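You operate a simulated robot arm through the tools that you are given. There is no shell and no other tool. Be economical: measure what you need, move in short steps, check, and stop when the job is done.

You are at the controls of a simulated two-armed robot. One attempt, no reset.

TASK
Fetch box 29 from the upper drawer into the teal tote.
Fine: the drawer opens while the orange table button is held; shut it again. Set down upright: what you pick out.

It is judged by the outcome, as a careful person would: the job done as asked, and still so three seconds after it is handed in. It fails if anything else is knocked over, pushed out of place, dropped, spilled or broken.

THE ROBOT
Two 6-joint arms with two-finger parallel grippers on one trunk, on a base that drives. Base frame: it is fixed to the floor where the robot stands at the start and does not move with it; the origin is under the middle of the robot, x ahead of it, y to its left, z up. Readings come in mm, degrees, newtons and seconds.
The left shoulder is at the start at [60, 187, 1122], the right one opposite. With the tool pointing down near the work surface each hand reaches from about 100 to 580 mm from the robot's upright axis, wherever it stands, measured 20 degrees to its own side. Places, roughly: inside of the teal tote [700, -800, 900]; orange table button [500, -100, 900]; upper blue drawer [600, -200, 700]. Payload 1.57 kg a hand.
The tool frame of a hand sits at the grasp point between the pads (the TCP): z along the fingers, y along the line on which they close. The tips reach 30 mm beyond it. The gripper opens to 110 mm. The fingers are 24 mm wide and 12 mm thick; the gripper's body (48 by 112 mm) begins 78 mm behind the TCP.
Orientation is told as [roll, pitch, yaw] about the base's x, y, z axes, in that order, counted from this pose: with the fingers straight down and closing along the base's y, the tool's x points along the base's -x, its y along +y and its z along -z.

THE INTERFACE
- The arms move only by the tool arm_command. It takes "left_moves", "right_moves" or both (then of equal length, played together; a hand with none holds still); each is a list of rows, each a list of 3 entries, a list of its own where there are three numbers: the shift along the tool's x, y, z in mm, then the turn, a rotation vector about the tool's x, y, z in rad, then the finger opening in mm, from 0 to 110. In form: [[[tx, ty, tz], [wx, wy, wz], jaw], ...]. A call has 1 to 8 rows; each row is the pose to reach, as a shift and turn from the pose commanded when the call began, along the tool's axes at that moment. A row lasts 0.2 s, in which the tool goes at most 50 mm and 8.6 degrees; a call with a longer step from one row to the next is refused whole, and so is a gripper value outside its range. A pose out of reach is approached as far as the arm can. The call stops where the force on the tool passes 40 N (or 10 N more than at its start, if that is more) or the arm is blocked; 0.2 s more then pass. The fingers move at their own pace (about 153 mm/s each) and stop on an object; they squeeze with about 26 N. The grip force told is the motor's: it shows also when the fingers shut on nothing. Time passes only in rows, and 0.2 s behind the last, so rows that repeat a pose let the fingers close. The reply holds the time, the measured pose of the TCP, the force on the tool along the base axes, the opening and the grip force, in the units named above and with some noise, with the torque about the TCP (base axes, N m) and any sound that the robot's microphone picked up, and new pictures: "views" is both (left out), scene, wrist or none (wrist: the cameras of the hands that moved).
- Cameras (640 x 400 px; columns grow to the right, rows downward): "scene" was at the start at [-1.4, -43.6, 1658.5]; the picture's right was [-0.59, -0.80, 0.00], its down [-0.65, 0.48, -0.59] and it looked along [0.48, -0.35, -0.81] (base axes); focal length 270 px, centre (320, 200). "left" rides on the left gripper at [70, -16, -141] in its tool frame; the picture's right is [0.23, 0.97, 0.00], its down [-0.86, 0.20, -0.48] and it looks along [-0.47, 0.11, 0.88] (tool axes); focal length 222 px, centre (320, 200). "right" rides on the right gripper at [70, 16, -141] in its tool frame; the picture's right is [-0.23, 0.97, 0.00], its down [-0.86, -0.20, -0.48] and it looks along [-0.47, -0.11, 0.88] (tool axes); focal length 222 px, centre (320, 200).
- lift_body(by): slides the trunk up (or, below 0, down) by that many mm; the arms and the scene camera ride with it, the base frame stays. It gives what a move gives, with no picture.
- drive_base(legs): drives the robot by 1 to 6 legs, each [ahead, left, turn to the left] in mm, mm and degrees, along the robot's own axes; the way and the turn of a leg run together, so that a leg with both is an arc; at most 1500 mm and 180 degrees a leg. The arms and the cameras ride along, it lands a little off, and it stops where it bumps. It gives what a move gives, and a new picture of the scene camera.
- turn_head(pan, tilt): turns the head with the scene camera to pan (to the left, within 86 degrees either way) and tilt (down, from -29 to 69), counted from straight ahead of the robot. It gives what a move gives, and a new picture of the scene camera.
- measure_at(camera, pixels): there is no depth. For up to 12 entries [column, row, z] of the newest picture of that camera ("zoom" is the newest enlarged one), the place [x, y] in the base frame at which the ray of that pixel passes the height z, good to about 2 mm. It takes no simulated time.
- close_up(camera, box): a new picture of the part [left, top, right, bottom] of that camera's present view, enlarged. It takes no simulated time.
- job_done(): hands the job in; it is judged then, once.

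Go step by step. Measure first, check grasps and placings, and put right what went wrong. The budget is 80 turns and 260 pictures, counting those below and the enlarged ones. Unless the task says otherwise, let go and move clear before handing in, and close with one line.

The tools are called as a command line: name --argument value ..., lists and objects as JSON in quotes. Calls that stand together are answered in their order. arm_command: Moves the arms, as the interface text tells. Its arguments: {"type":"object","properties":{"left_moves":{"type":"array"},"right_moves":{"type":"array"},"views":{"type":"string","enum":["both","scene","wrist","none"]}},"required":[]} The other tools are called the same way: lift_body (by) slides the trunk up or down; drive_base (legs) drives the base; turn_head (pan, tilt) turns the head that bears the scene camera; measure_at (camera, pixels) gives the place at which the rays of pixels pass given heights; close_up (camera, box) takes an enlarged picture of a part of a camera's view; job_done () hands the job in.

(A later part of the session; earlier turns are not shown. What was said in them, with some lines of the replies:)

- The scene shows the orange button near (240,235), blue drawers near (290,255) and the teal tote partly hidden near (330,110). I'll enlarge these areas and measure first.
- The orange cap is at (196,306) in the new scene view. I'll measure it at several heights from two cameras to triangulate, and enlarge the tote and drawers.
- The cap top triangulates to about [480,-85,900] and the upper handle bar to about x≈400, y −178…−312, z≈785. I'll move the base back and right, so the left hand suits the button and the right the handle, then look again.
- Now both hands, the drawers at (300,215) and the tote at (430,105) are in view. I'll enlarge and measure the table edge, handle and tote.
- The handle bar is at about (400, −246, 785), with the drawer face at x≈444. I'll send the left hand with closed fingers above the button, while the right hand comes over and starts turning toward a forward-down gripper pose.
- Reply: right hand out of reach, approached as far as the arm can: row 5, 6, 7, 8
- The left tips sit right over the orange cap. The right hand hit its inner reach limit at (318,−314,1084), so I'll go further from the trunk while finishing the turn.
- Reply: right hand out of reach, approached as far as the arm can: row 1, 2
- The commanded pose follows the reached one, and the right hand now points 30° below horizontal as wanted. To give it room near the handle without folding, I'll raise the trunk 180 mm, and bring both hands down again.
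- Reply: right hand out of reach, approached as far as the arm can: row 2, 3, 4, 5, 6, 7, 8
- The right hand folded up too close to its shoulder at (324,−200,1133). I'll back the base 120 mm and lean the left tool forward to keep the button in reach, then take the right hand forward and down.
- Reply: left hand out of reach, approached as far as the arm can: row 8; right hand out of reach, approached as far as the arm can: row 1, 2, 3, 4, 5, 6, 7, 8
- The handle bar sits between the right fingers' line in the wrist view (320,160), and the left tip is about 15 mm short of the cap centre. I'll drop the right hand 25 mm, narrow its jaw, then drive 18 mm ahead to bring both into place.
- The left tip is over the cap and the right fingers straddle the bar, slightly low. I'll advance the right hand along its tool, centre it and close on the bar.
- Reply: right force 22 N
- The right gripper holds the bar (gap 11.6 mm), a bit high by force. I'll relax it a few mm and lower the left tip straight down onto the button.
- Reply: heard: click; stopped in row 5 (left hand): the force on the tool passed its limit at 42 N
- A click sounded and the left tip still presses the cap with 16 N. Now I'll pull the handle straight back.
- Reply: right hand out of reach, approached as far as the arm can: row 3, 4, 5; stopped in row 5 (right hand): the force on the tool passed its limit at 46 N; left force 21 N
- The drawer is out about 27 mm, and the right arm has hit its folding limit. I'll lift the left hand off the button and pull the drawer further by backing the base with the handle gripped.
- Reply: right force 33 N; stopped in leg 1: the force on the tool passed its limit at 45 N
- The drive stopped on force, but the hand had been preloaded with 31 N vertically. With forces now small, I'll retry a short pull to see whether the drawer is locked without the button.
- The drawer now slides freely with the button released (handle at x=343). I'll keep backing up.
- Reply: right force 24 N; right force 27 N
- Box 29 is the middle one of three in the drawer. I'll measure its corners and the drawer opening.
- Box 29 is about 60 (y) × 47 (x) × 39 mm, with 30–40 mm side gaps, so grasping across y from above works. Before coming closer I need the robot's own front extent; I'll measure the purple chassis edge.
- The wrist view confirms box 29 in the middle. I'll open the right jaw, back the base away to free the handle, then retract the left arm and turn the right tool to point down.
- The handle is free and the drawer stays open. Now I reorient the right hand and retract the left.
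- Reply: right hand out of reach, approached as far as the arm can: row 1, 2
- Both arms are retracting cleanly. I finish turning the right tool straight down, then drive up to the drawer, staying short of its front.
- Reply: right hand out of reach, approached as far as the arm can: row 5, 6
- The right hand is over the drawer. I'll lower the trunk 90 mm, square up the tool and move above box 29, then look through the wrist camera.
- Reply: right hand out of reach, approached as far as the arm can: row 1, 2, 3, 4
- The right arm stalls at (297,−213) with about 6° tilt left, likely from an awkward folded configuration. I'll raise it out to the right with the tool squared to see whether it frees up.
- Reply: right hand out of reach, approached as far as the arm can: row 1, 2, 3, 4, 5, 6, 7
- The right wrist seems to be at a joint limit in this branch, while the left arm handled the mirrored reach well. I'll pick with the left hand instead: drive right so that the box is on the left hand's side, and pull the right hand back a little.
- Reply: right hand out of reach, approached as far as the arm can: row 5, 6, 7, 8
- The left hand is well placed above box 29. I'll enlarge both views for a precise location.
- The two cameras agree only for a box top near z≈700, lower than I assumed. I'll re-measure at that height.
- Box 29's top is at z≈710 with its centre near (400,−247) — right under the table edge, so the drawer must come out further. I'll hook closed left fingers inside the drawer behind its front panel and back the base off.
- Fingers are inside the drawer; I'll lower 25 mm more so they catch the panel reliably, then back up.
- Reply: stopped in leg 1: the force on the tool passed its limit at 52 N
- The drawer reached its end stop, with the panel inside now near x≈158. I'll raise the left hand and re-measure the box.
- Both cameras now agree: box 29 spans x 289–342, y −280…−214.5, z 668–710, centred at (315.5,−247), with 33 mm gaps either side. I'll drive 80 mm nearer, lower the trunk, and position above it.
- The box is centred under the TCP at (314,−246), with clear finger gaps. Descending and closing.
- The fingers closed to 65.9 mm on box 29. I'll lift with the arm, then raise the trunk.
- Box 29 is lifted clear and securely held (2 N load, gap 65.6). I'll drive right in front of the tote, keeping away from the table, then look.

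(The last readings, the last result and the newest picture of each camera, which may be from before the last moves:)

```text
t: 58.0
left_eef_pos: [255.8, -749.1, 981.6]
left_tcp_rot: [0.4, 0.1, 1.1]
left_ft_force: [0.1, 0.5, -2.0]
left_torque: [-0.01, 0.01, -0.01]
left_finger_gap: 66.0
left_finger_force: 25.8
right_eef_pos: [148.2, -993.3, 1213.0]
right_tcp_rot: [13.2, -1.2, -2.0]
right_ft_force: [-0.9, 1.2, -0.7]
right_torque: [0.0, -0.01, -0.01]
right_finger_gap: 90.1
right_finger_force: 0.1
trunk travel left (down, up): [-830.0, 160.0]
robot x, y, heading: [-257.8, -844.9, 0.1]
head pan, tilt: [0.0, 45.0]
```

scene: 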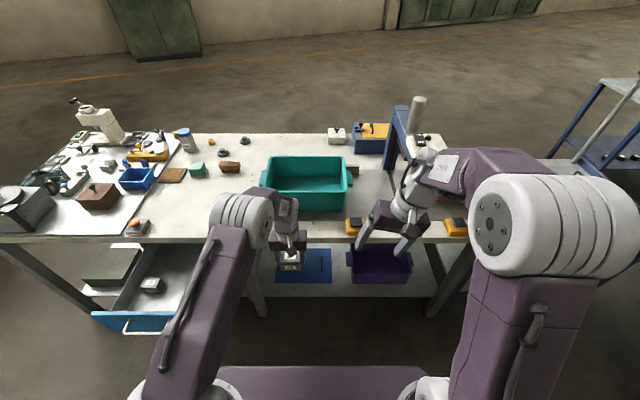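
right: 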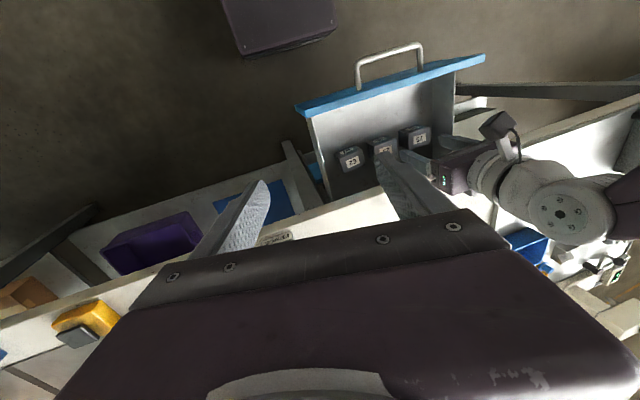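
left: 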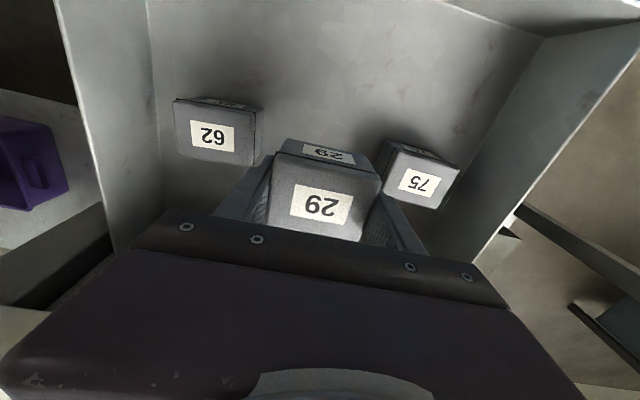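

The blue gantry stands right of the tote, close to where my right hand would end up. I'll look closer and measure tote and gantry.

close_up --camera "scene" --box '[240, 90, 480, 250]'

measure_at --camera "scene" --pixels '[[267, 157, 960], [345, 155, 960], [352, 182, 960], [262, 187, 960], [269, 210, 870], [345, 208, 870], [267, 157, 990], [262, 187, 990], [352, 182, 990], [384, 155, 870], [395, 108, 1100], [395, 108, 1200]]'

close_up --camera "right" --box '[0, 0, 640, 400]'

close_up --camera "left" --box '[0, 0, 640, 400]'

```text
2.50 times, centred on (360, 170) of scene
```

zoom: 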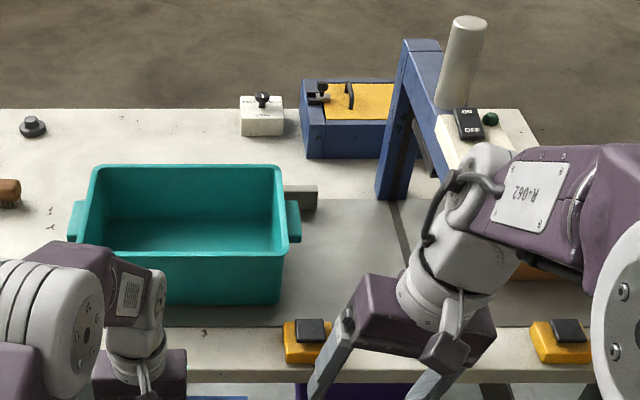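

```text
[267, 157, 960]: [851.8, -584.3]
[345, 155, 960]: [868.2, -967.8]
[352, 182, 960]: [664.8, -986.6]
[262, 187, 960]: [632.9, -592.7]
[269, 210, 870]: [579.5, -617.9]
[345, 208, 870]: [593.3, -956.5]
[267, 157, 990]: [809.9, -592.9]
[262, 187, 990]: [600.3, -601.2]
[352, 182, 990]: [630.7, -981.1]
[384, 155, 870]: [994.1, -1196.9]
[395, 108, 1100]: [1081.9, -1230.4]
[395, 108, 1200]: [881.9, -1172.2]
```

```text
1.00 times, centred on (320, 200) of right (not enlarged: the box is as wide or as high as the picture)
```

zoom: 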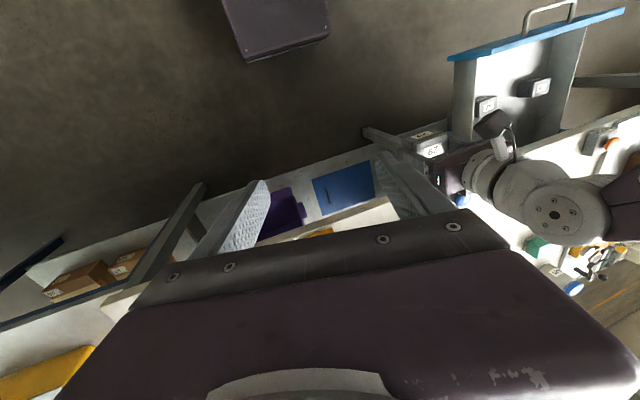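

```text
1.00 times, centred on (320, 200) of left (not enlarged: the box is as wide or as high as the picture)
```

zoom: 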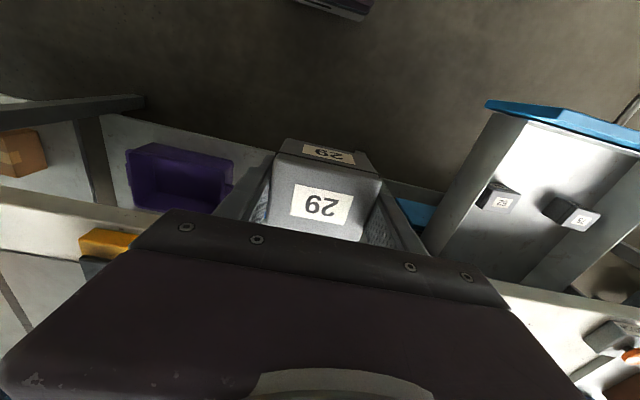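

The tote rim is around z≈1005, interior about x 600–790, y −615…−950, and the gantry is clear at y≈−1190. I'll raise the trunk 100 mm so box 29 clears the rim, then drive up.

lift_body --by 110

drive_base --legs '[[0, -50, 0], [280, 0, 0]]'

```text
t: 59.5
left_eef_pos: [256.3, -747.5, 1092.4]
left_tcp_rot: [0.4, 0.2, 1.1]
left_ft_force: [-0.9, 0.8, -3.2]
left_torque: [-0.02, 0.03, 0.01]
left_finger_gap: 65.9
left_finger_force: 26.2
right_eef_pos: [149.0, -992.3, 1323.2]
right_tcp_rot: [13.1, -1.3, -2.1]
right_ft_force: [-0.4, -0.9, 0.1]
right_torque: [-0.03, 0.01, -0.02]
right_finger_gap: 90.1
right_finger_force: 0.1
trunk travel left (down, up): [-940.0, 50.0]
robot x, y, heading: [-256.4, -844.4, 0.2]
head pan, tilt: [0.0, 45.0]
```

```text
t: 62.0
left_eef_pos: [540.3, -797.6, 1094.2]
left_tcp_rot: [0.4, 0.0, 1.2]
left_ft_force: [0.4, 0.1, -3.2]
left_torque: [0.01, 0.0, -0.02]
left_finger_gap: 65.9
left_finger_force: 25.9
right_eef_pos: [432.8, -1042.3, 1324.3]
right_tcp_rot: [13.2, -1.5, -1.9]
right_ft_force: [-0.1, -0.5, 0.8]
right_torque: [0.01, -0.03, 0.01]
right_finger_gap: 90.0
right_finger_force: 0.0
trunk travel left (down, up): [-940.0, 50.0]
robot x, y, heading: [34.5, -898.1, 0.1]
head pan, tilt: [0.0, 45.0]
```

scene: 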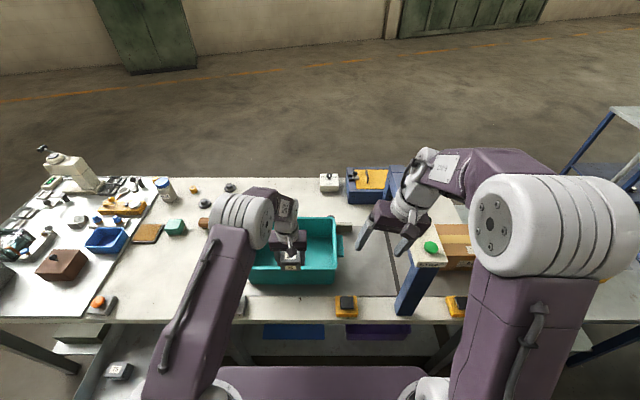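

measure_at --camera "scene" --pixels '[[396, 312, 870], [413, 316, 870], [412, 266, 1050], [412, 266, 1100], [412, 266, 1150], [445, 266, 1100], [430, 248, 1150], [395, 170, 1100], [250, 283, 1005], [337, 283, 1005], [335, 218, 1005], [258, 280, 870]]'

turn_head --pan 0 --tilt 60

```text
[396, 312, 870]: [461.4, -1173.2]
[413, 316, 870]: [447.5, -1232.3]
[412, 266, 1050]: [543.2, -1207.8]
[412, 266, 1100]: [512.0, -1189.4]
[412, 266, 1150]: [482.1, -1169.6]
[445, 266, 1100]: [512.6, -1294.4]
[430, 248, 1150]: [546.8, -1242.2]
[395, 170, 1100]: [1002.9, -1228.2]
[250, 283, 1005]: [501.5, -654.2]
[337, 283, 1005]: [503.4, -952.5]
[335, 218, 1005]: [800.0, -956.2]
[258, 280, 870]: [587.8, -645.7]
```

```text
t: 62.7
left_eef_pos: [542.5, -798.1, 1092.4]
left_tcp_rot: [0.4, 0.0, 1.2]
left_ft_force: [0.3, -0.5, -1.6]
left_torque: [0.0, -0.02, 0.0]
left_finger_gap: 65.7
left_finger_force: 26.3
right_eef_pos: [437.0, -1042.2, 1323.1]
right_tcp_rot: [13.1, -1.3, -1.8]
right_ft_force: [1.1, 0.0, -0.7]
right_torque: [0.0, 0.01, 0.0]
right_finger_gap: 90.1
right_finger_force: 0.0
trunk travel left (down, up): [-940.0, 50.0]
robot x, y, heading: [30.9, -895.4, -0.1]
head pan, tilt: [0.0, 60.0]
```

scene: 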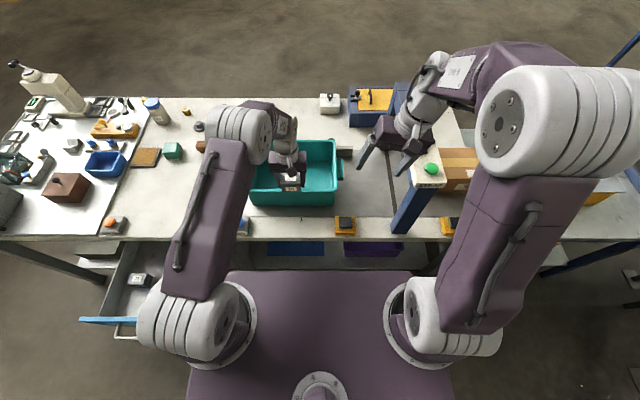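

The gantry (y<−1175, top ≈1150) is clear of the right hand. Driving the remaining 90 mm and centring the box over the tote.

drive_base --legs '[[90, 0, 0]]'

arm_command --left_moves '[[[-10, 18, 0], [0, 0, 0], 50], [[-20, 36, 0], [0, 0, 0], 50], [[-32, 52, 0], [0, 0, 0], 50]]' --views "both"

```text
t: 63.8
left_eef_pos: [626.4, -796.9, 1097.3]
left_tcp_rot: [0.3, -0.3, 1.1]
left_ft_force: [-0.4, -0.3, -1.5]
left_torque: [0.03, -0.06, -0.01]
left_finger_gap: 66.0
left_finger_force: 26.1
right_eef_pos: [516.7, -1040.5, 1327.2]
right_tcp_rot: [13.0, -1.7, -1.9]
right_ft_force: [-1.2, -0.3, 1.0]
right_torque: [-0.01, -0.08, -0.03]
right_finger_gap: 89.9
right_finger_force: 0.2
trunk travel left (down, up): [-940.0, 50.0]
robot x, y, heading: [118.1, -896.6, 0.6]
head pan, tilt: [0.0, 60.0]
```

scene: 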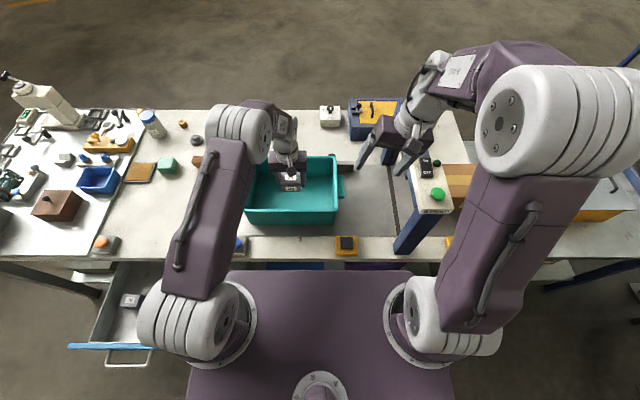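

```text
t: 64.6
left_eef_pos: [665.8, -744.6, 1092.4]
left_tcp_rot: [0.3, 0.2, 1.3]
left_ft_force: [0.6, 0.0, -2.6]
left_torque: [-0.03, 0.01, 0.01]
left_finger_gap: 65.7
left_finger_force: 25.7
right_eef_pos: [527.3, -1040.4, 1322.5]
right_tcp_rot: [13.3, -1.2, -1.9]
right_ft_force: [0.6, -0.1, -0.1]
right_torque: [-0.01, 0.01, -0.01]
right_finger_gap: 90.0
right_finger_force: 0.0
trunk travel left (down, up): [-940.0, 50.0]
robot x, y, heading: [121.4, -890.8, -0.1]
head pan, tilt: [0.0, 60.0]
```

scene: 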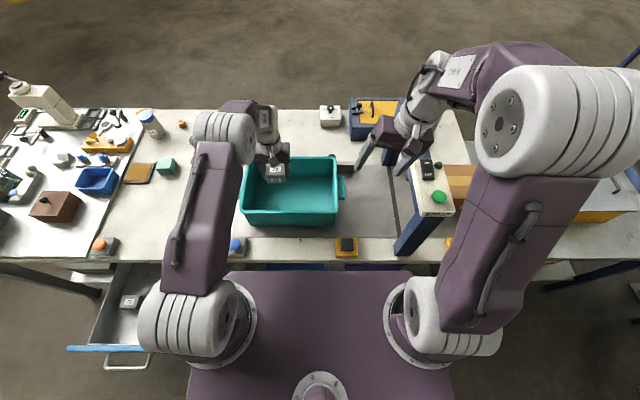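
left: 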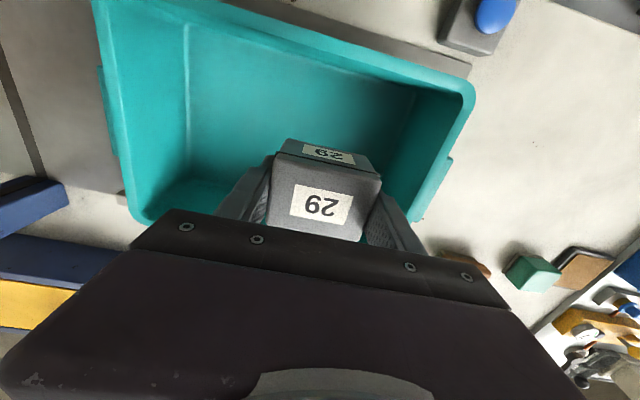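

The wrist view shows the box over the tote but nearer its left end; I'll triangulate the rim and floor.

measure_at --camera "left" --pixels '[[472, 88, 1005], [472, 88, 980], [415, 218, 1005], [100, 0, 1005], [140, 220, 1005], [400, 160, 880], [190, 180, 880], [345, 90, 880]]'

measure_at --camera "scene" --pixels '[[243, 212, 1005], [243, 212, 980], [338, 211, 1005], [337, 157, 1005], [337, 157, 980], [247, 160, 1005], [258, 211, 880], [329, 209, 880]]'

close_up --camera "scene" --box '[220, 130, 370, 250]'

```text
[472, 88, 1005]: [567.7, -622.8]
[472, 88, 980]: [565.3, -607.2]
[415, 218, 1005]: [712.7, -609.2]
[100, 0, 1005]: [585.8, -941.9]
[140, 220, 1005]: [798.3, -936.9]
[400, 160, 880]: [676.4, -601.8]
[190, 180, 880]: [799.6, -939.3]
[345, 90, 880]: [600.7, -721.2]
```

```text
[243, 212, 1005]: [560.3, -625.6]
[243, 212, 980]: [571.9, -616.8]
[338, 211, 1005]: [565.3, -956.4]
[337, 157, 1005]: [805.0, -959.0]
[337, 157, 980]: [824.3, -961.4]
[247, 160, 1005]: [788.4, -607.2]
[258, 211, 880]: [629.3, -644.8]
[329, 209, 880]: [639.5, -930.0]
```

```text
3.33 times, centred on (295, 190) of scene
```

zoom: 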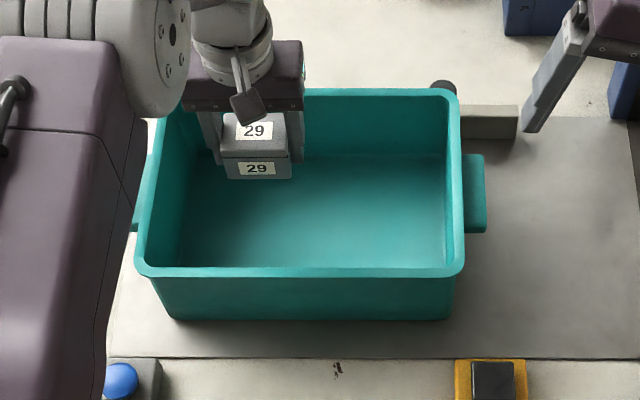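

Rim is about x 565–805, y −617…−957 at z≈995, so the box has clearance on all sides at (666,−745). Lowering the trunk 110 mm, then the arm in part.

lift_body --by -110

arm_command --left_moves '[[[0, 0, 15], [0, 0, 0], 50], [[0, 0, 30], [0, 0, 0], 50], [[0, 0, 45], [0, 0, 0], 50]]' --views "both"

```text
t: 66.1
left_eef_pos: [666.0, -744.3, 982.9]
left_tcp_rot: [0.4, 0.0, 1.2]
left_ft_force: [0.1, -0.9, -2.5]
left_torque: [-0.01, 0.02, 0.0]
left_finger_gap: 66.0
left_finger_force: 26.2
right_eef_pos: [526.1, -1040.9, 1214.1]
right_tcp_rot: [13.0, -1.3, -1.9]
right_ft_force: [0.3, 0.2, -0.5]
right_torque: [0.02, 0.0, -0.02]
right_finger_gap: 90.2
right_finger_force: 0.1
trunk travel left (down, up): [-830.0, 160.0]
robot x, y, heading: [120.5, -895.4, 0.1]
head pan, tilt: [0.0, 60.0]
```

```text
t: 66.9
left_eef_pos: [664.4, -744.1, 938.8]
left_tcp_rot: [0.3, 0.1, 1.2]
left_ft_force: [-0.1, -0.1, -1.7]
left_torque: [0.03, 0.01, -0.01]
left_finger_gap: 65.6
left_finger_force: 25.9
right_eef_pos: [526.2, -1041.1, 1213.1]
right_tcp_rot: [13.1, -1.4, -2.0]
right_ft_force: [0.1, -0.5, 0.5]
right_torque: [0.0, -0.01, 0.03]
right_finger_gap: 89.8
right_finger_force: 0.0
trunk travel left (down, up): [-830.0, 160.0]
robot x, y, heading: [119.3, -892.8, 0.3]
head pan, tilt: [0.0, 60.0]
```

scene: 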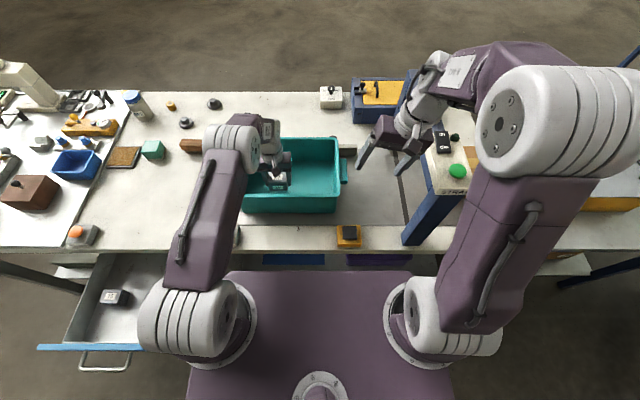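
left: 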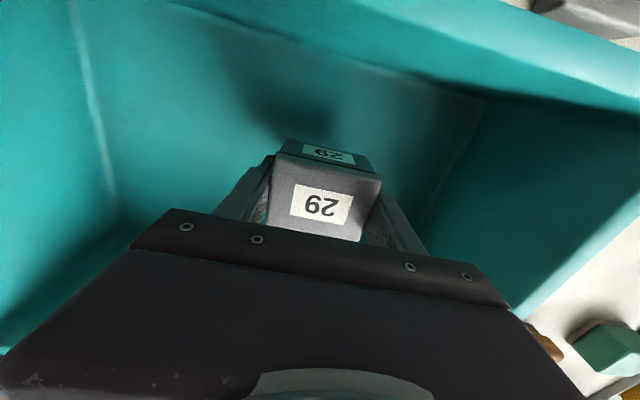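

arm_command --left_moves '[[[0, 0, 6], [0, 0, 0], 50], [[0, 0, 11], [0, 0, 0], 50], [[0, 0, 15], [0, 0, 0], 50], [[0, 0, 18], [0, 0, 0], 50], [[0, 0, 21], [0, 0, 0], 50]]' --views "wrist"

```text
t: 68.1
left_eef_pos: [664.6, -744.5, 917.3]
left_tcp_rot: [0.3, 0.1, 1.2]
left_ft_force: [-0.7, 1.0, -2.9]
left_torque: [0.0, 0.04, 0.02]
left_finger_gap: 65.9
left_finger_force: 25.6
right_eef_pos: [525.1, -1041.4, 1213.9]
right_tcp_rot: [13.1, -1.3, -1.9]
right_ft_force: [-0.2, -0.5, -0.3]
right_torque: [0.01, 0.01, 0.0]
right_finger_gap: 90.3
right_finger_force: 0.1
trunk travel left (down, up): [-830.0, 160.0]
robot x, y, heading: [120.6, -896.2, -0.0]
head pan, tilt: [0.0, 60.0]
```

left: 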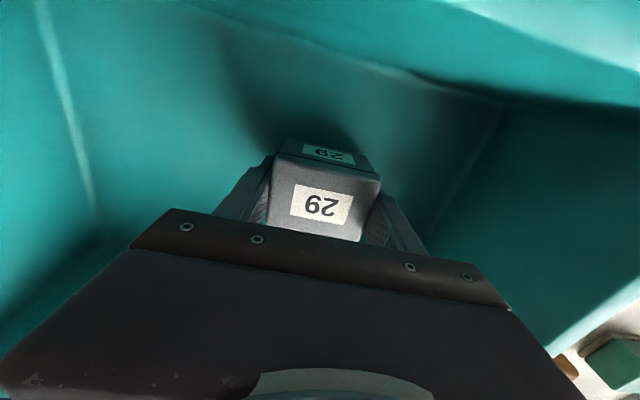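

No contact yet (force still −2.9 N), so I continue down in small steps.

arm_command --left_moves '[[[0, 0, 3], [0, 0, 0], 50], [[0, 0, 5], [0, 0, 0], 50], [[0, 0, 7], [0, 0, 0], 50], [[0, 0, 9], [0, 0, 0], 50]]' --views "none"

```text
t: 69.1
left_eef_pos: [664.7, -743.7, 907.1]
left_tcp_rot: [0.3, 0.1, 1.3]
left_ft_force: [-0.1, 0.4, -1.3]
left_torque: [-0.01, -0.02, 0.02]
left_finger_gap: 65.7
left_finger_force: 26.7
right_eef_pos: [525.7, -1040.6, 1214.1]
right_tcp_rot: [13.0, -1.3, -1.8]
right_ft_force: [0.2, 1.1, -0.9]
right_torque: [-0.01, 0.0, -0.02]
right_finger_gap: 89.9
right_finger_force: 0.1
trunk travel left (down, up): [-830.0, 160.0]
robot x, y, heading: [119.4, -892.6, 0.4]
head pan, tilt: [0.0, 60.0]
```

arm_command --left_moves '[[[0, 0, 2], [0, 0, 0], 50], [[0, 0, 4], [0, 0, 0], 50], [[0, 0, 6], [0, 0, 0], 50], [[0, 0, 7.5], [0, 0, 0], 50]]' --views "none"

```text
t: 70.1
left_eef_pos: [665.6, -744.6, 901.9]
left_tcp_rot: [0.2, -0.1, 1.2]
left_ft_force: [1.3, 1.0, 11.3]
left_torque: [-0.42, 0.3, 0.03]
left_finger_gap: 65.7
left_finger_force: 26.4
right_eef_pos: [524.0, -1041.4, 1214.8]
right_tcp_rot: [13.1, -1.4, -2.0]
right_ft_force: [0.2, -0.3, -0.8]
right_torque: [-0.05, -0.01, 0.02]
right_finger_gap: 90.0
right_finger_force: 0.2
trunk travel left (down, up): [-830.0, 160.0]
robot x, y, heading: [120.7, -893.7, 0.2]
head pan, tilt: [0.0, 60.0]
```

The box touches the tote floor (11 N upward). I'll ease off, open and rise.

arm_command --left_moves '[[[0, 0, -1.5], [0, 0, 0], 50], [[0, 0, -1.5], [0, 0, 0], 90], [[0, 0, -1.5], [0, 0, 0], 90], [[0, 0, -20], [0, 0, 0], 90], [[0, 0, -50], [0, 0, 0], 90], [[0, 0, -90], [0, 0, 0], 90], [[0, 0, -135], [0, 0, 0], 90]]' --views "both"

```text
t: 71.7
left_eef_pos: [665.0, -745.6, 1035.9]
left_tcp_rot: [0.5, 0.1, 1.3]
left_ft_force: [-0.5, -0.1, -0.1]
left_torque: [0.03, -0.04, -0.01]
left_finger_gap: 90.3
left_finger_force: 0.3
right_eef_pos: [524.4, -1041.8, 1214.2]
right_tcp_rot: [13.2, -1.4, -1.9]
right_ft_force: [0.4, -0.5, -0.2]
right_torque: [0.0, 0.0, 0.0]
right_finger_gap: 90.4
right_finger_force: 0.0
trunk travel left (down, up): [-830.0, 160.0]
robot x, y, heading: [120.1, -892.2, 0.2]
head pan, tilt: [0.0, 60.0]
```

scene: 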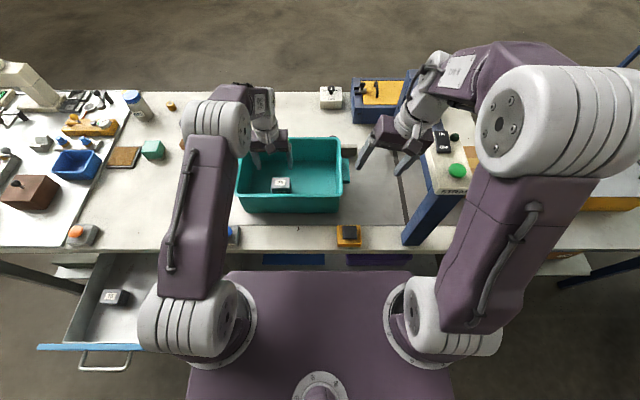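
left: 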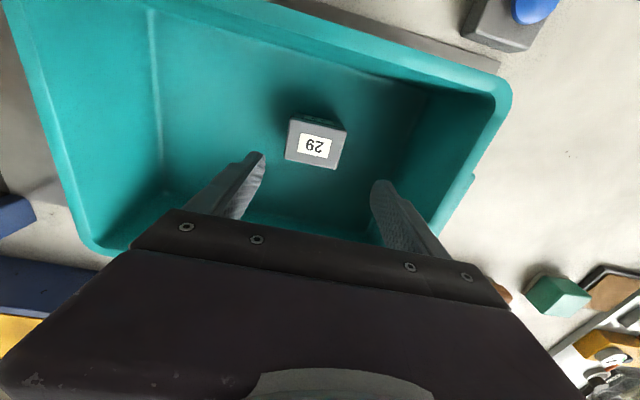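

Box 29 stands upright in the tote and is released. I'll raise the trunk a bit, back away, and drive in front of the open drawer to push it shut.

close_up --camera "left" --box '[240, 90, 400, 190]'

lift_body --by 70

drive_base --legs '[[-605, 0, 0], [0, 495, 0]]'

```text
4.00 times, centred on (320, 140) of left
```

zoom: 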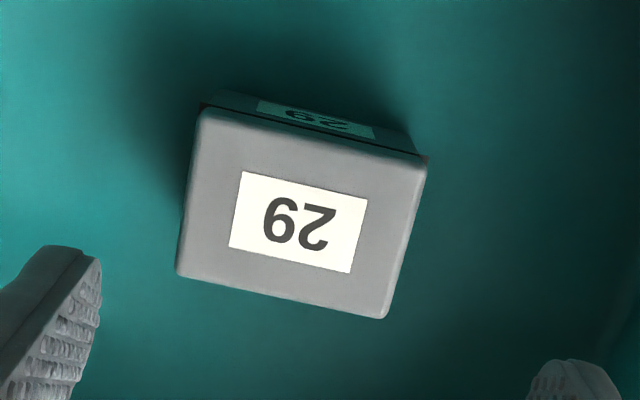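

```text
t: 72.7
left_eef_pos: [666.5, -744.4, 1104.8]
left_tcp_rot: [0.4, 0.0, 1.2]
left_ft_force: [0.7, -0.7, 0.2]
left_torque: [-0.02, 0.06, 0.04]
left_finger_gap: 89.9
left_finger_force: 0.1
right_eef_pos: [524.6, -1040.6, 1284.7]
right_tcp_rot: [13.1, -1.3, -2.0]
right_ft_force: [0.4, -0.1, 0.4]
right_torque: [0.03, 0.04, 0.0]
right_finger_gap: 90.2
right_finger_force: 0.0
trunk travel left (down, up): [-900.0, 90.0]
robot x, y, heading: [121.9, -896.5, 0.2]
head pan, tilt: [0.0, 60.0]
```

```text
t: 78.7
left_eef_pos: [48.5, -254.1, 1106.7]
left_tcp_rot: [0.4, 0.1, 1.3]
left_ft_force: [-0.4, 0.5, 0.6]
left_torque: [0.03, 0.04, 0.04]
left_finger_gap: 89.9
left_finger_force: 0.0
right_eef_pos: [-91.7, -552.1, 1283.3]
right_tcp_rot: [13.2, -1.4, -1.8]
right_ft_force: [-0.9, -0.4, -0.1]
right_torque: [0.05, -0.01, 0.0]
right_finger_gap: 89.9
right_finger_force: 0.0
trunk travel left (down, up): [-900.0, 90.0]
robot x, y, heading: [-495.9, -406.2, 0.3]
head pan, tilt: [0.0, 60.0]
```

scene: 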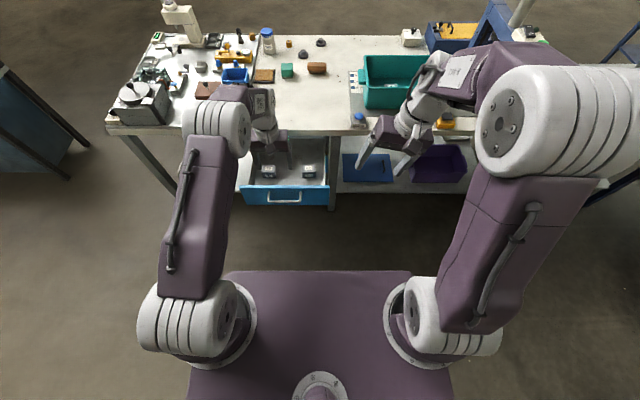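

measure_at --camera "scene" --pixels '[[268, 203, 785], [301, 202, 785]]'

lift_body --by -200

arm_command --left_moves '[[[5, 2, 15], [0, -0.05, 0], 0], [[8, 4, 30], [0, -0.1, 0], 0], [[8, 6, 50], [0, -0.15, 0], 0], [[8, 8, 70], [0, -0.2, 0], 0], [[8, 8, 90], [0, -0.25, 0], 0], [[8, 8, 106], [0, -0.3, 0], 0]]' --views "both"

```text
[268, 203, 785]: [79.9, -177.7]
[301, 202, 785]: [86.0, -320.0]
```

```text
t: 80.9
left_eef_pos: [48.9, -252.6, 906.7]
left_tcp_rot: [0.4, 0.1, 1.3]
left_ft_force: [-0.4, -0.7, -0.2]
left_torque: [0.01, -0.01, -0.03]
left_finger_gap: 90.1
left_finger_force: 0.0
right_eef_pos: [-90.2, -549.9, 1082.9]
right_tcp_rot: [13.2, -1.4, -1.7]
right_ft_force: [-0.5, 0.7, 0.5]
right_torque: [-0.02, -0.01, -0.02]
right_finger_gap: 90.3
right_finger_force: 0.1
trunk travel left (down, up): [-700.0, 290.0]
robot x, y, heading: [-498.3, -405.0, 0.4]
head pan, tilt: [0.0, 60.0]
```

```text
t: 82.3
left_eef_pos: [39.5, -245.4, 800.7]
left_tcp_rot: [0.3, -17.1, 1.1]
left_ft_force: [0.2, -0.8, -0.6]
left_torque: [-0.04, -0.03, -0.01]
left_finger_gap: 0.1
left_finger_force: 21.6
right_eef_pos: [-90.2, -550.0, 1083.2]
right_tcp_rot: [13.1, -1.3, -1.7]
right_ft_force: [0.2, 0.5, 0.2]
right_torque: [-0.02, -0.01, 0.02]
right_finger_gap: 89.8
right_finger_force: 0.0
trunk travel left (down, up): [-700.0, 290.0]
robot x, y, heading: [-497.0, -404.5, 0.2]
head pan, tilt: [0.0, 60.0]
```

scene: 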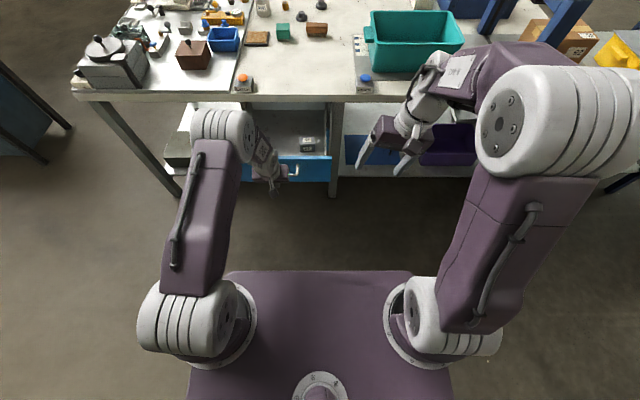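
left: 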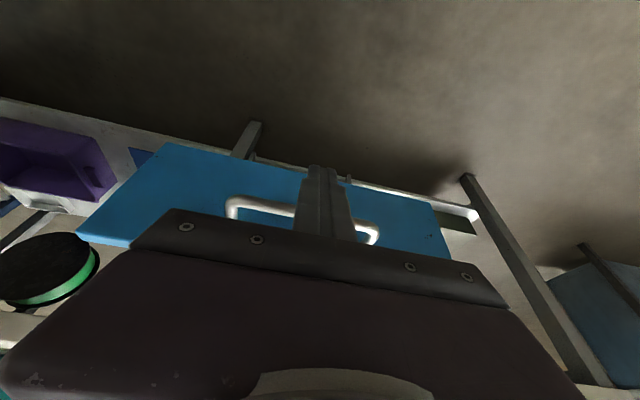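

The closed left fingers stand just in front of the handle bar's middle. I'll lower them 8 mm and push by driving forward.

arm_command --left_moves '[[[2, 0, 8], [0, 0, 0], 0]]' --views "none"

drive_base --legs '[[120, 2, 0], [120, 2, 0]]'

```text
t: 82.7
left_eef_pos: [41.6, -242.3, 791.9]
left_tcp_rot: [0.5, -17.1, 1.2]
left_ft_force: [0.6, -0.1, 0.5]
left_torque: [-0.01, -0.01, -0.01]
left_finger_gap: 0.0
left_finger_force: 21.0
right_eef_pos: [-90.6, -549.5, 1083.4]
right_tcp_rot: [13.2, -1.3, -1.7]
right_ft_force: [-0.2, -0.3, -0.7]
right_torque: [0.01, -0.01, -0.01]
right_finger_gap: 90.3
right_finger_force: 0.1
trunk travel left (down, up): [-700.0, 290.0]
robot x, y, heading: [-496.3, -404.2, 0.2]
head pan, tilt: [0.0, 60.0]
```

```text
t: 84.8
left_eef_pos: [283.0, -239.8, 792.2]
left_tcp_rot: [0.4, -17.2, 1.2]
left_ft_force: [0.4, -0.4, -0.2]
left_torque: [0.03, 0.0, -0.02]
left_finger_gap: 0.1
left_finger_force: 20.8
right_eef_pos: [149.5, -546.0, 1084.4]
right_tcp_rot: [13.1, -1.4, -1.8]
right_ft_force: [-0.5, -0.5, -1.6]
right_torque: [0.01, 0.0, -0.01]
right_finger_gap: 90.1
right_finger_force: 0.0
trunk travel left (down, up): [-700.0, 290.0]
robot x, y, heading: [-253.1, -398.8, 0.4]
head pan, tilt: [0.0, 60.0]
```

scene: 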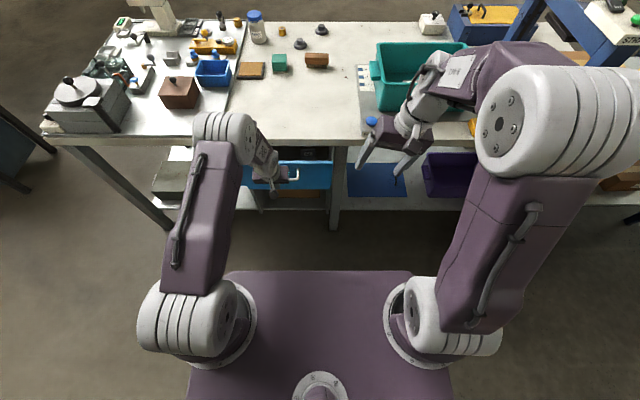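

The drawer follows smoothly; about 95 mm remain.

drive_base --legs '[[85, 2, 0]]'

drive_base --legs '[[25, 0, 0]]'

close_up --camera "left" --box '[0, 0, 640, 400]'

```text
t: 85.8
left_eef_pos: [367.6, -237.9, 794.5]
left_tcp_rot: [0.5, -17.1, 1.0]
left_ft_force: [-0.4, 0.2, -0.4]
left_torque: [-0.02, 0.03, 0.03]
left_finger_gap: 0.1
left_finger_force: 21.0
right_eef_pos: [235.4, -543.7, 1084.4]
right_tcp_rot: [13.1, -1.4, -1.9]
right_ft_force: [0.7, 0.2, 0.3]
right_torque: [0.01, 0.02, 0.01]
right_finger_gap: 89.8
right_finger_force: 0.0
trunk travel left (down, up): [-700.0, 290.0]
robot x, y, heading: [-168.1, -396.7, 0.3]
head pan, tilt: [0.0, 60.0]
```

scene: 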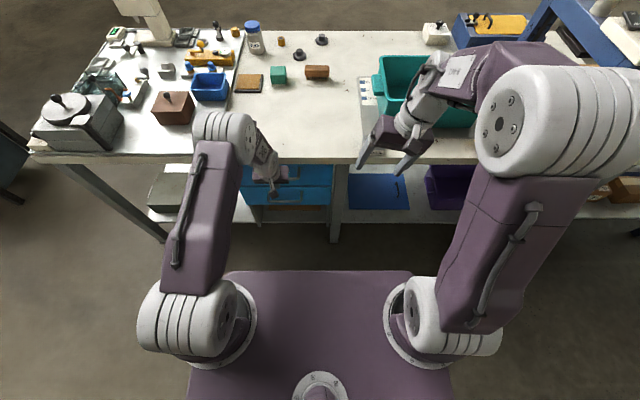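

```text
t: 86.8
left_eef_pos: [379.7, -237.7, 787.1]
left_tcp_rot: [0.8, -15.0, 1.0]
left_ft_force: [-4.3, -0.6, 0.1]
left_torque: [0.02, 0.01, -0.01]
left_finger_gap: 0.0
left_finger_force: 21.1
right_eef_pos: [259.2, -543.4, 1083.5]
right_tcp_rot: [13.2, -1.3, -1.8]
right_ft_force: [0.5, -0.1, 1.0]
right_torque: [0.02, 0.02, 0.01]
right_finger_gap: 89.9
right_finger_force: 0.1
trunk travel left (down, up): [-700.0, 290.0]
robot x, y, heading: [-146.6, -399.2, 0.3]
head pan, tilt: [0.0, 60.0]
stopped in leg 1: the force on the tool passed its limit at 68 N (the readings are from after the stop); the commanded pose is now the measured one
```

scene: 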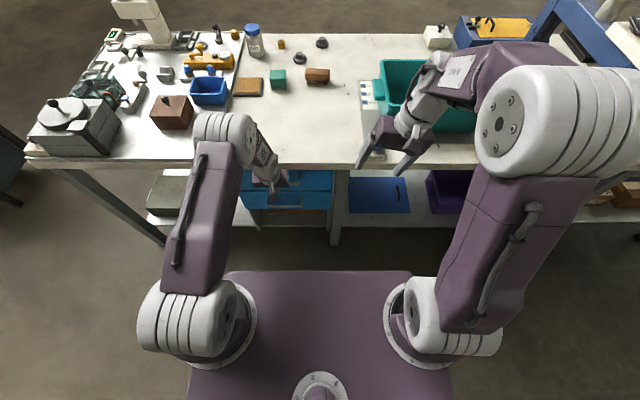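

```text
1.00 times, centred on (320, 200) of left (not enlarged: the box is as wide or as high as the picture)
```

zoom: 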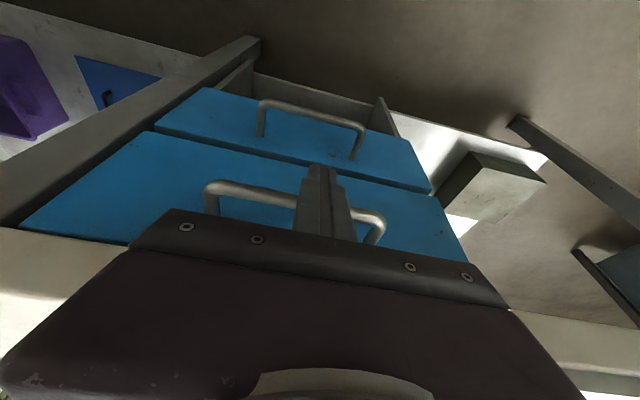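

The push ended at a hard stop right where the closed handle position predicts (TCP x=380). I'll back off and check that the drawer is flush and stays shut.

drive_base --legs '[[-250, 0, 0]]'

close_up --camera "scene" --box '[215, 120, 365, 220]'

close_up --camera "left" --box '[0, 0, 640, 400]'

```text
t: 88.6
left_eef_pos: [140.6, -237.6, 786.2]
left_tcp_rot: [0.8, -15.2, 1.1]
left_ft_force: [0.7, 1.0, 0.8]
left_torque: [0.01, -0.01, -0.01]
left_finger_gap: 0.0
left_finger_force: 20.9
right_eef_pos: [21.9, -543.3, 1083.6]
right_tcp_rot: [13.1, -1.2, -1.7]
right_ft_force: [0.8, 0.0, -0.1]
right_torque: [-0.01, -0.02, -0.01]
right_finger_gap: 90.0
right_finger_force: 0.2
trunk travel left (down, up): [-700.0, 290.0]
robot x, y, heading: [-386.6, -397.2, 0.2]
head pan, tilt: [0.0, 60.0]
```

scene: 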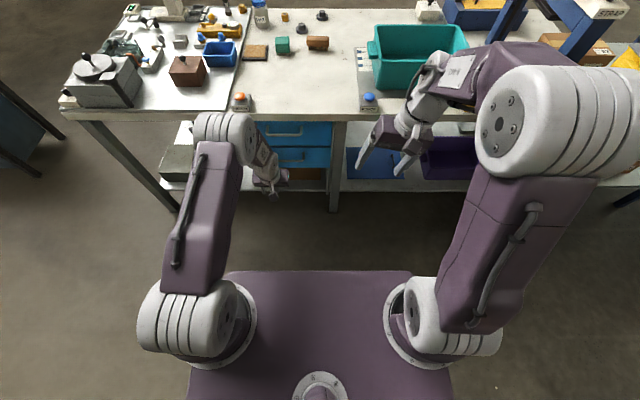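

```text
4.00 times, centred on (290, 170) of scene
```

zoom: 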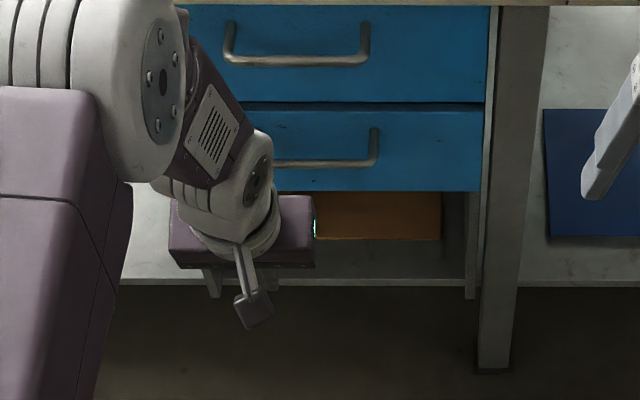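

```text
1.00 times, centred on (320, 200) of left (not enlarged: the box is as wide or as high as the picture)
```

zoom: 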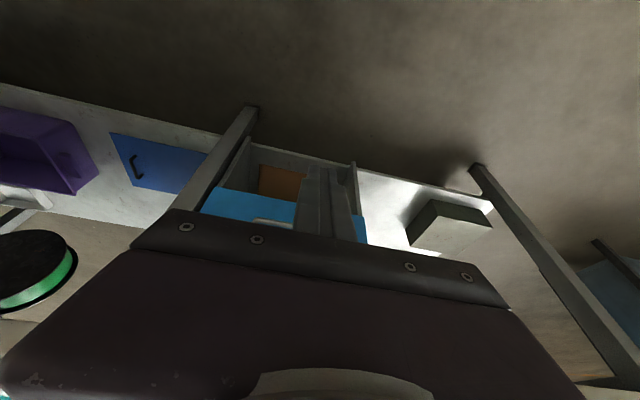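

close_up --camera "scene" --box '[215, 120, 365, 220]'

measure_at --camera "zoom" --pixels '[[232, 61, 785], [366, 59, 785], [300, 60, 785]]'

close_up --camera "scene" --box '[350, 10, 480, 120]'

```text
4.00 times, centred on (290, 170) of scene
```

zoom: 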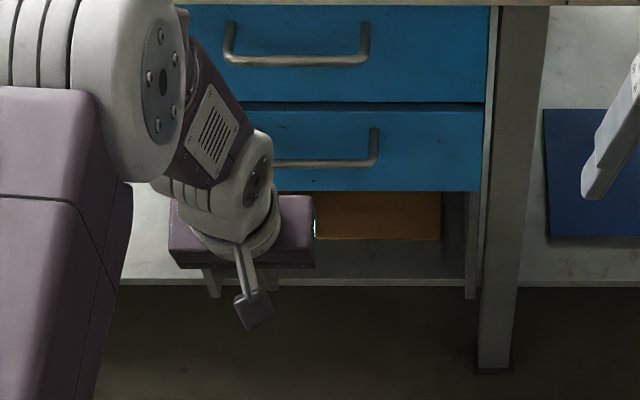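

```text
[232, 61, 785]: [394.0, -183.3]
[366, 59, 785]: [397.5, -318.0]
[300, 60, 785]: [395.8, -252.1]
```

```text
3.64 times, centred on (415, 65) of scene
```

zoom: 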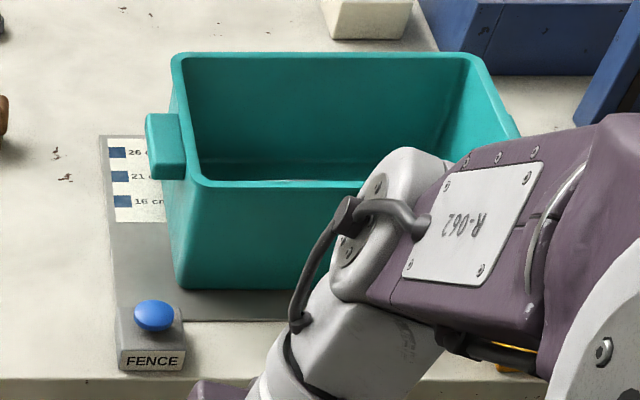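

The bar measures about x≈396 against 400 at the start, within measuring spread. I'll raise the left hand upright out of the way and use both cameras to confirm the drawer is fully shut.

lift_body --by 200

arm_command --left_moves '[[[0, 0, -20], [0, 0.13, 0], 60], [[0, 0, -40], [0, 0.262, 0], 60], [[0, 0, -40], [0, 0.262, 0], 110]]' --views "both"

close_up --camera "left" --box '[190, 60, 450, 240]'

close_up --camera "scene" --box '[215, 120, 365, 220]'

```text
t: 90.8
left_eef_pos: [141.6, -238.0, 986.8]
left_tcp_rot: [0.9, -15.2, 1.0]
left_ft_force: [-0.1, -0.8, 0.6]
left_torque: [-0.01, 0.03, -0.02]
left_finger_gap: 0.0
left_finger_force: 21.6
right_eef_pos: [21.9, -542.3, 1284.0]
right_tcp_rot: [13.1, -1.4, -1.8]
right_ft_force: [-0.4, 0.6, -0.3]
right_torque: [0.0, 0.01, 0.0]
right_finger_gap: 90.1
right_finger_force: 0.0
trunk travel left (down, up): [-900.0, 90.0]
robot x, y, heading: [-386.8, -395.5, 0.4]
head pan, tilt: [0.0, 60.0]
```

```text
t: 91.5
left_eef_pos: [129.9, -239.3, 1023.4]
left_tcp_rot: [0.7, -0.1, 1.3]
left_ft_force: [-0.6, 0.0, 0.3]
left_torque: [0.02, 0.02, 0.02]
left_finger_gap: 110.1
left_finger_force: 0.1
right_eef_pos: [21.0, -544.0, 1282.9]
right_tcp_rot: [13.1, -1.3, -1.7]
right_ft_force: [-0.1, -0.5, 0.2]
right_torque: [0.0, 0.03, 0.0]
right_finger_gap: 90.2
right_finger_force: 0.1
trunk travel left (down, up): [-900.0, 90.0]
robot x, y, heading: [-384.4, -398.5, 0.4]
head pan, tilt: [0.0, 60.0]
```

scene: 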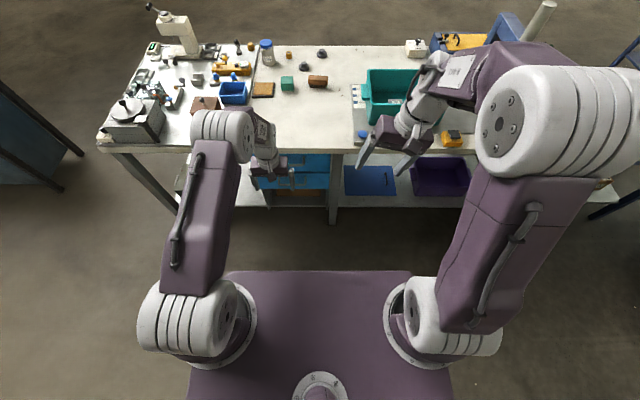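
left: 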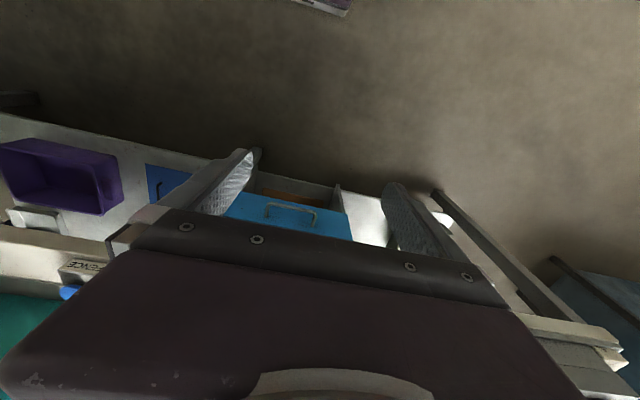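

```text
2.22 times, centred on (320, 150) of left
```

zoom: 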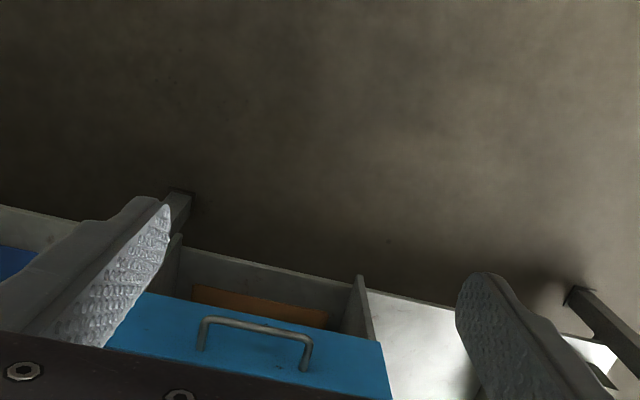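

```text
4.00 times, centred on (290, 170) of scene
```

zoom: 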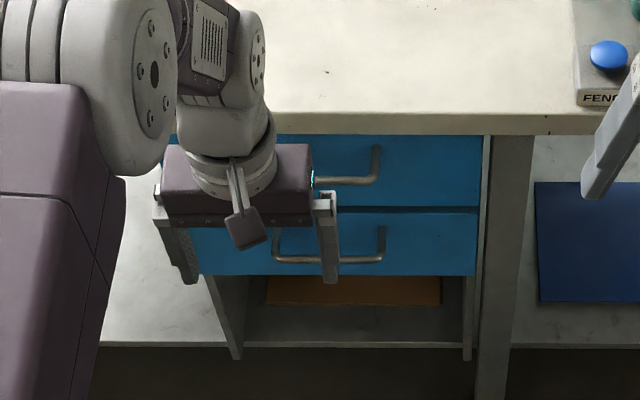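

Box 29 now stands upright in the teal tote. The upper drawer was pushed back to its hard stop with its face flush with the lower one, but I heard no click as it closed, so I can't say the latch caught. Both hands are empty and clear, so I'm handing in.

job_done

```text
The job is handed in.
```

I put box 29 upright in the teal tote and pushed the upper drawer shut to its hard stop. I didn't hear its latch click, so I can't confirm it caught.
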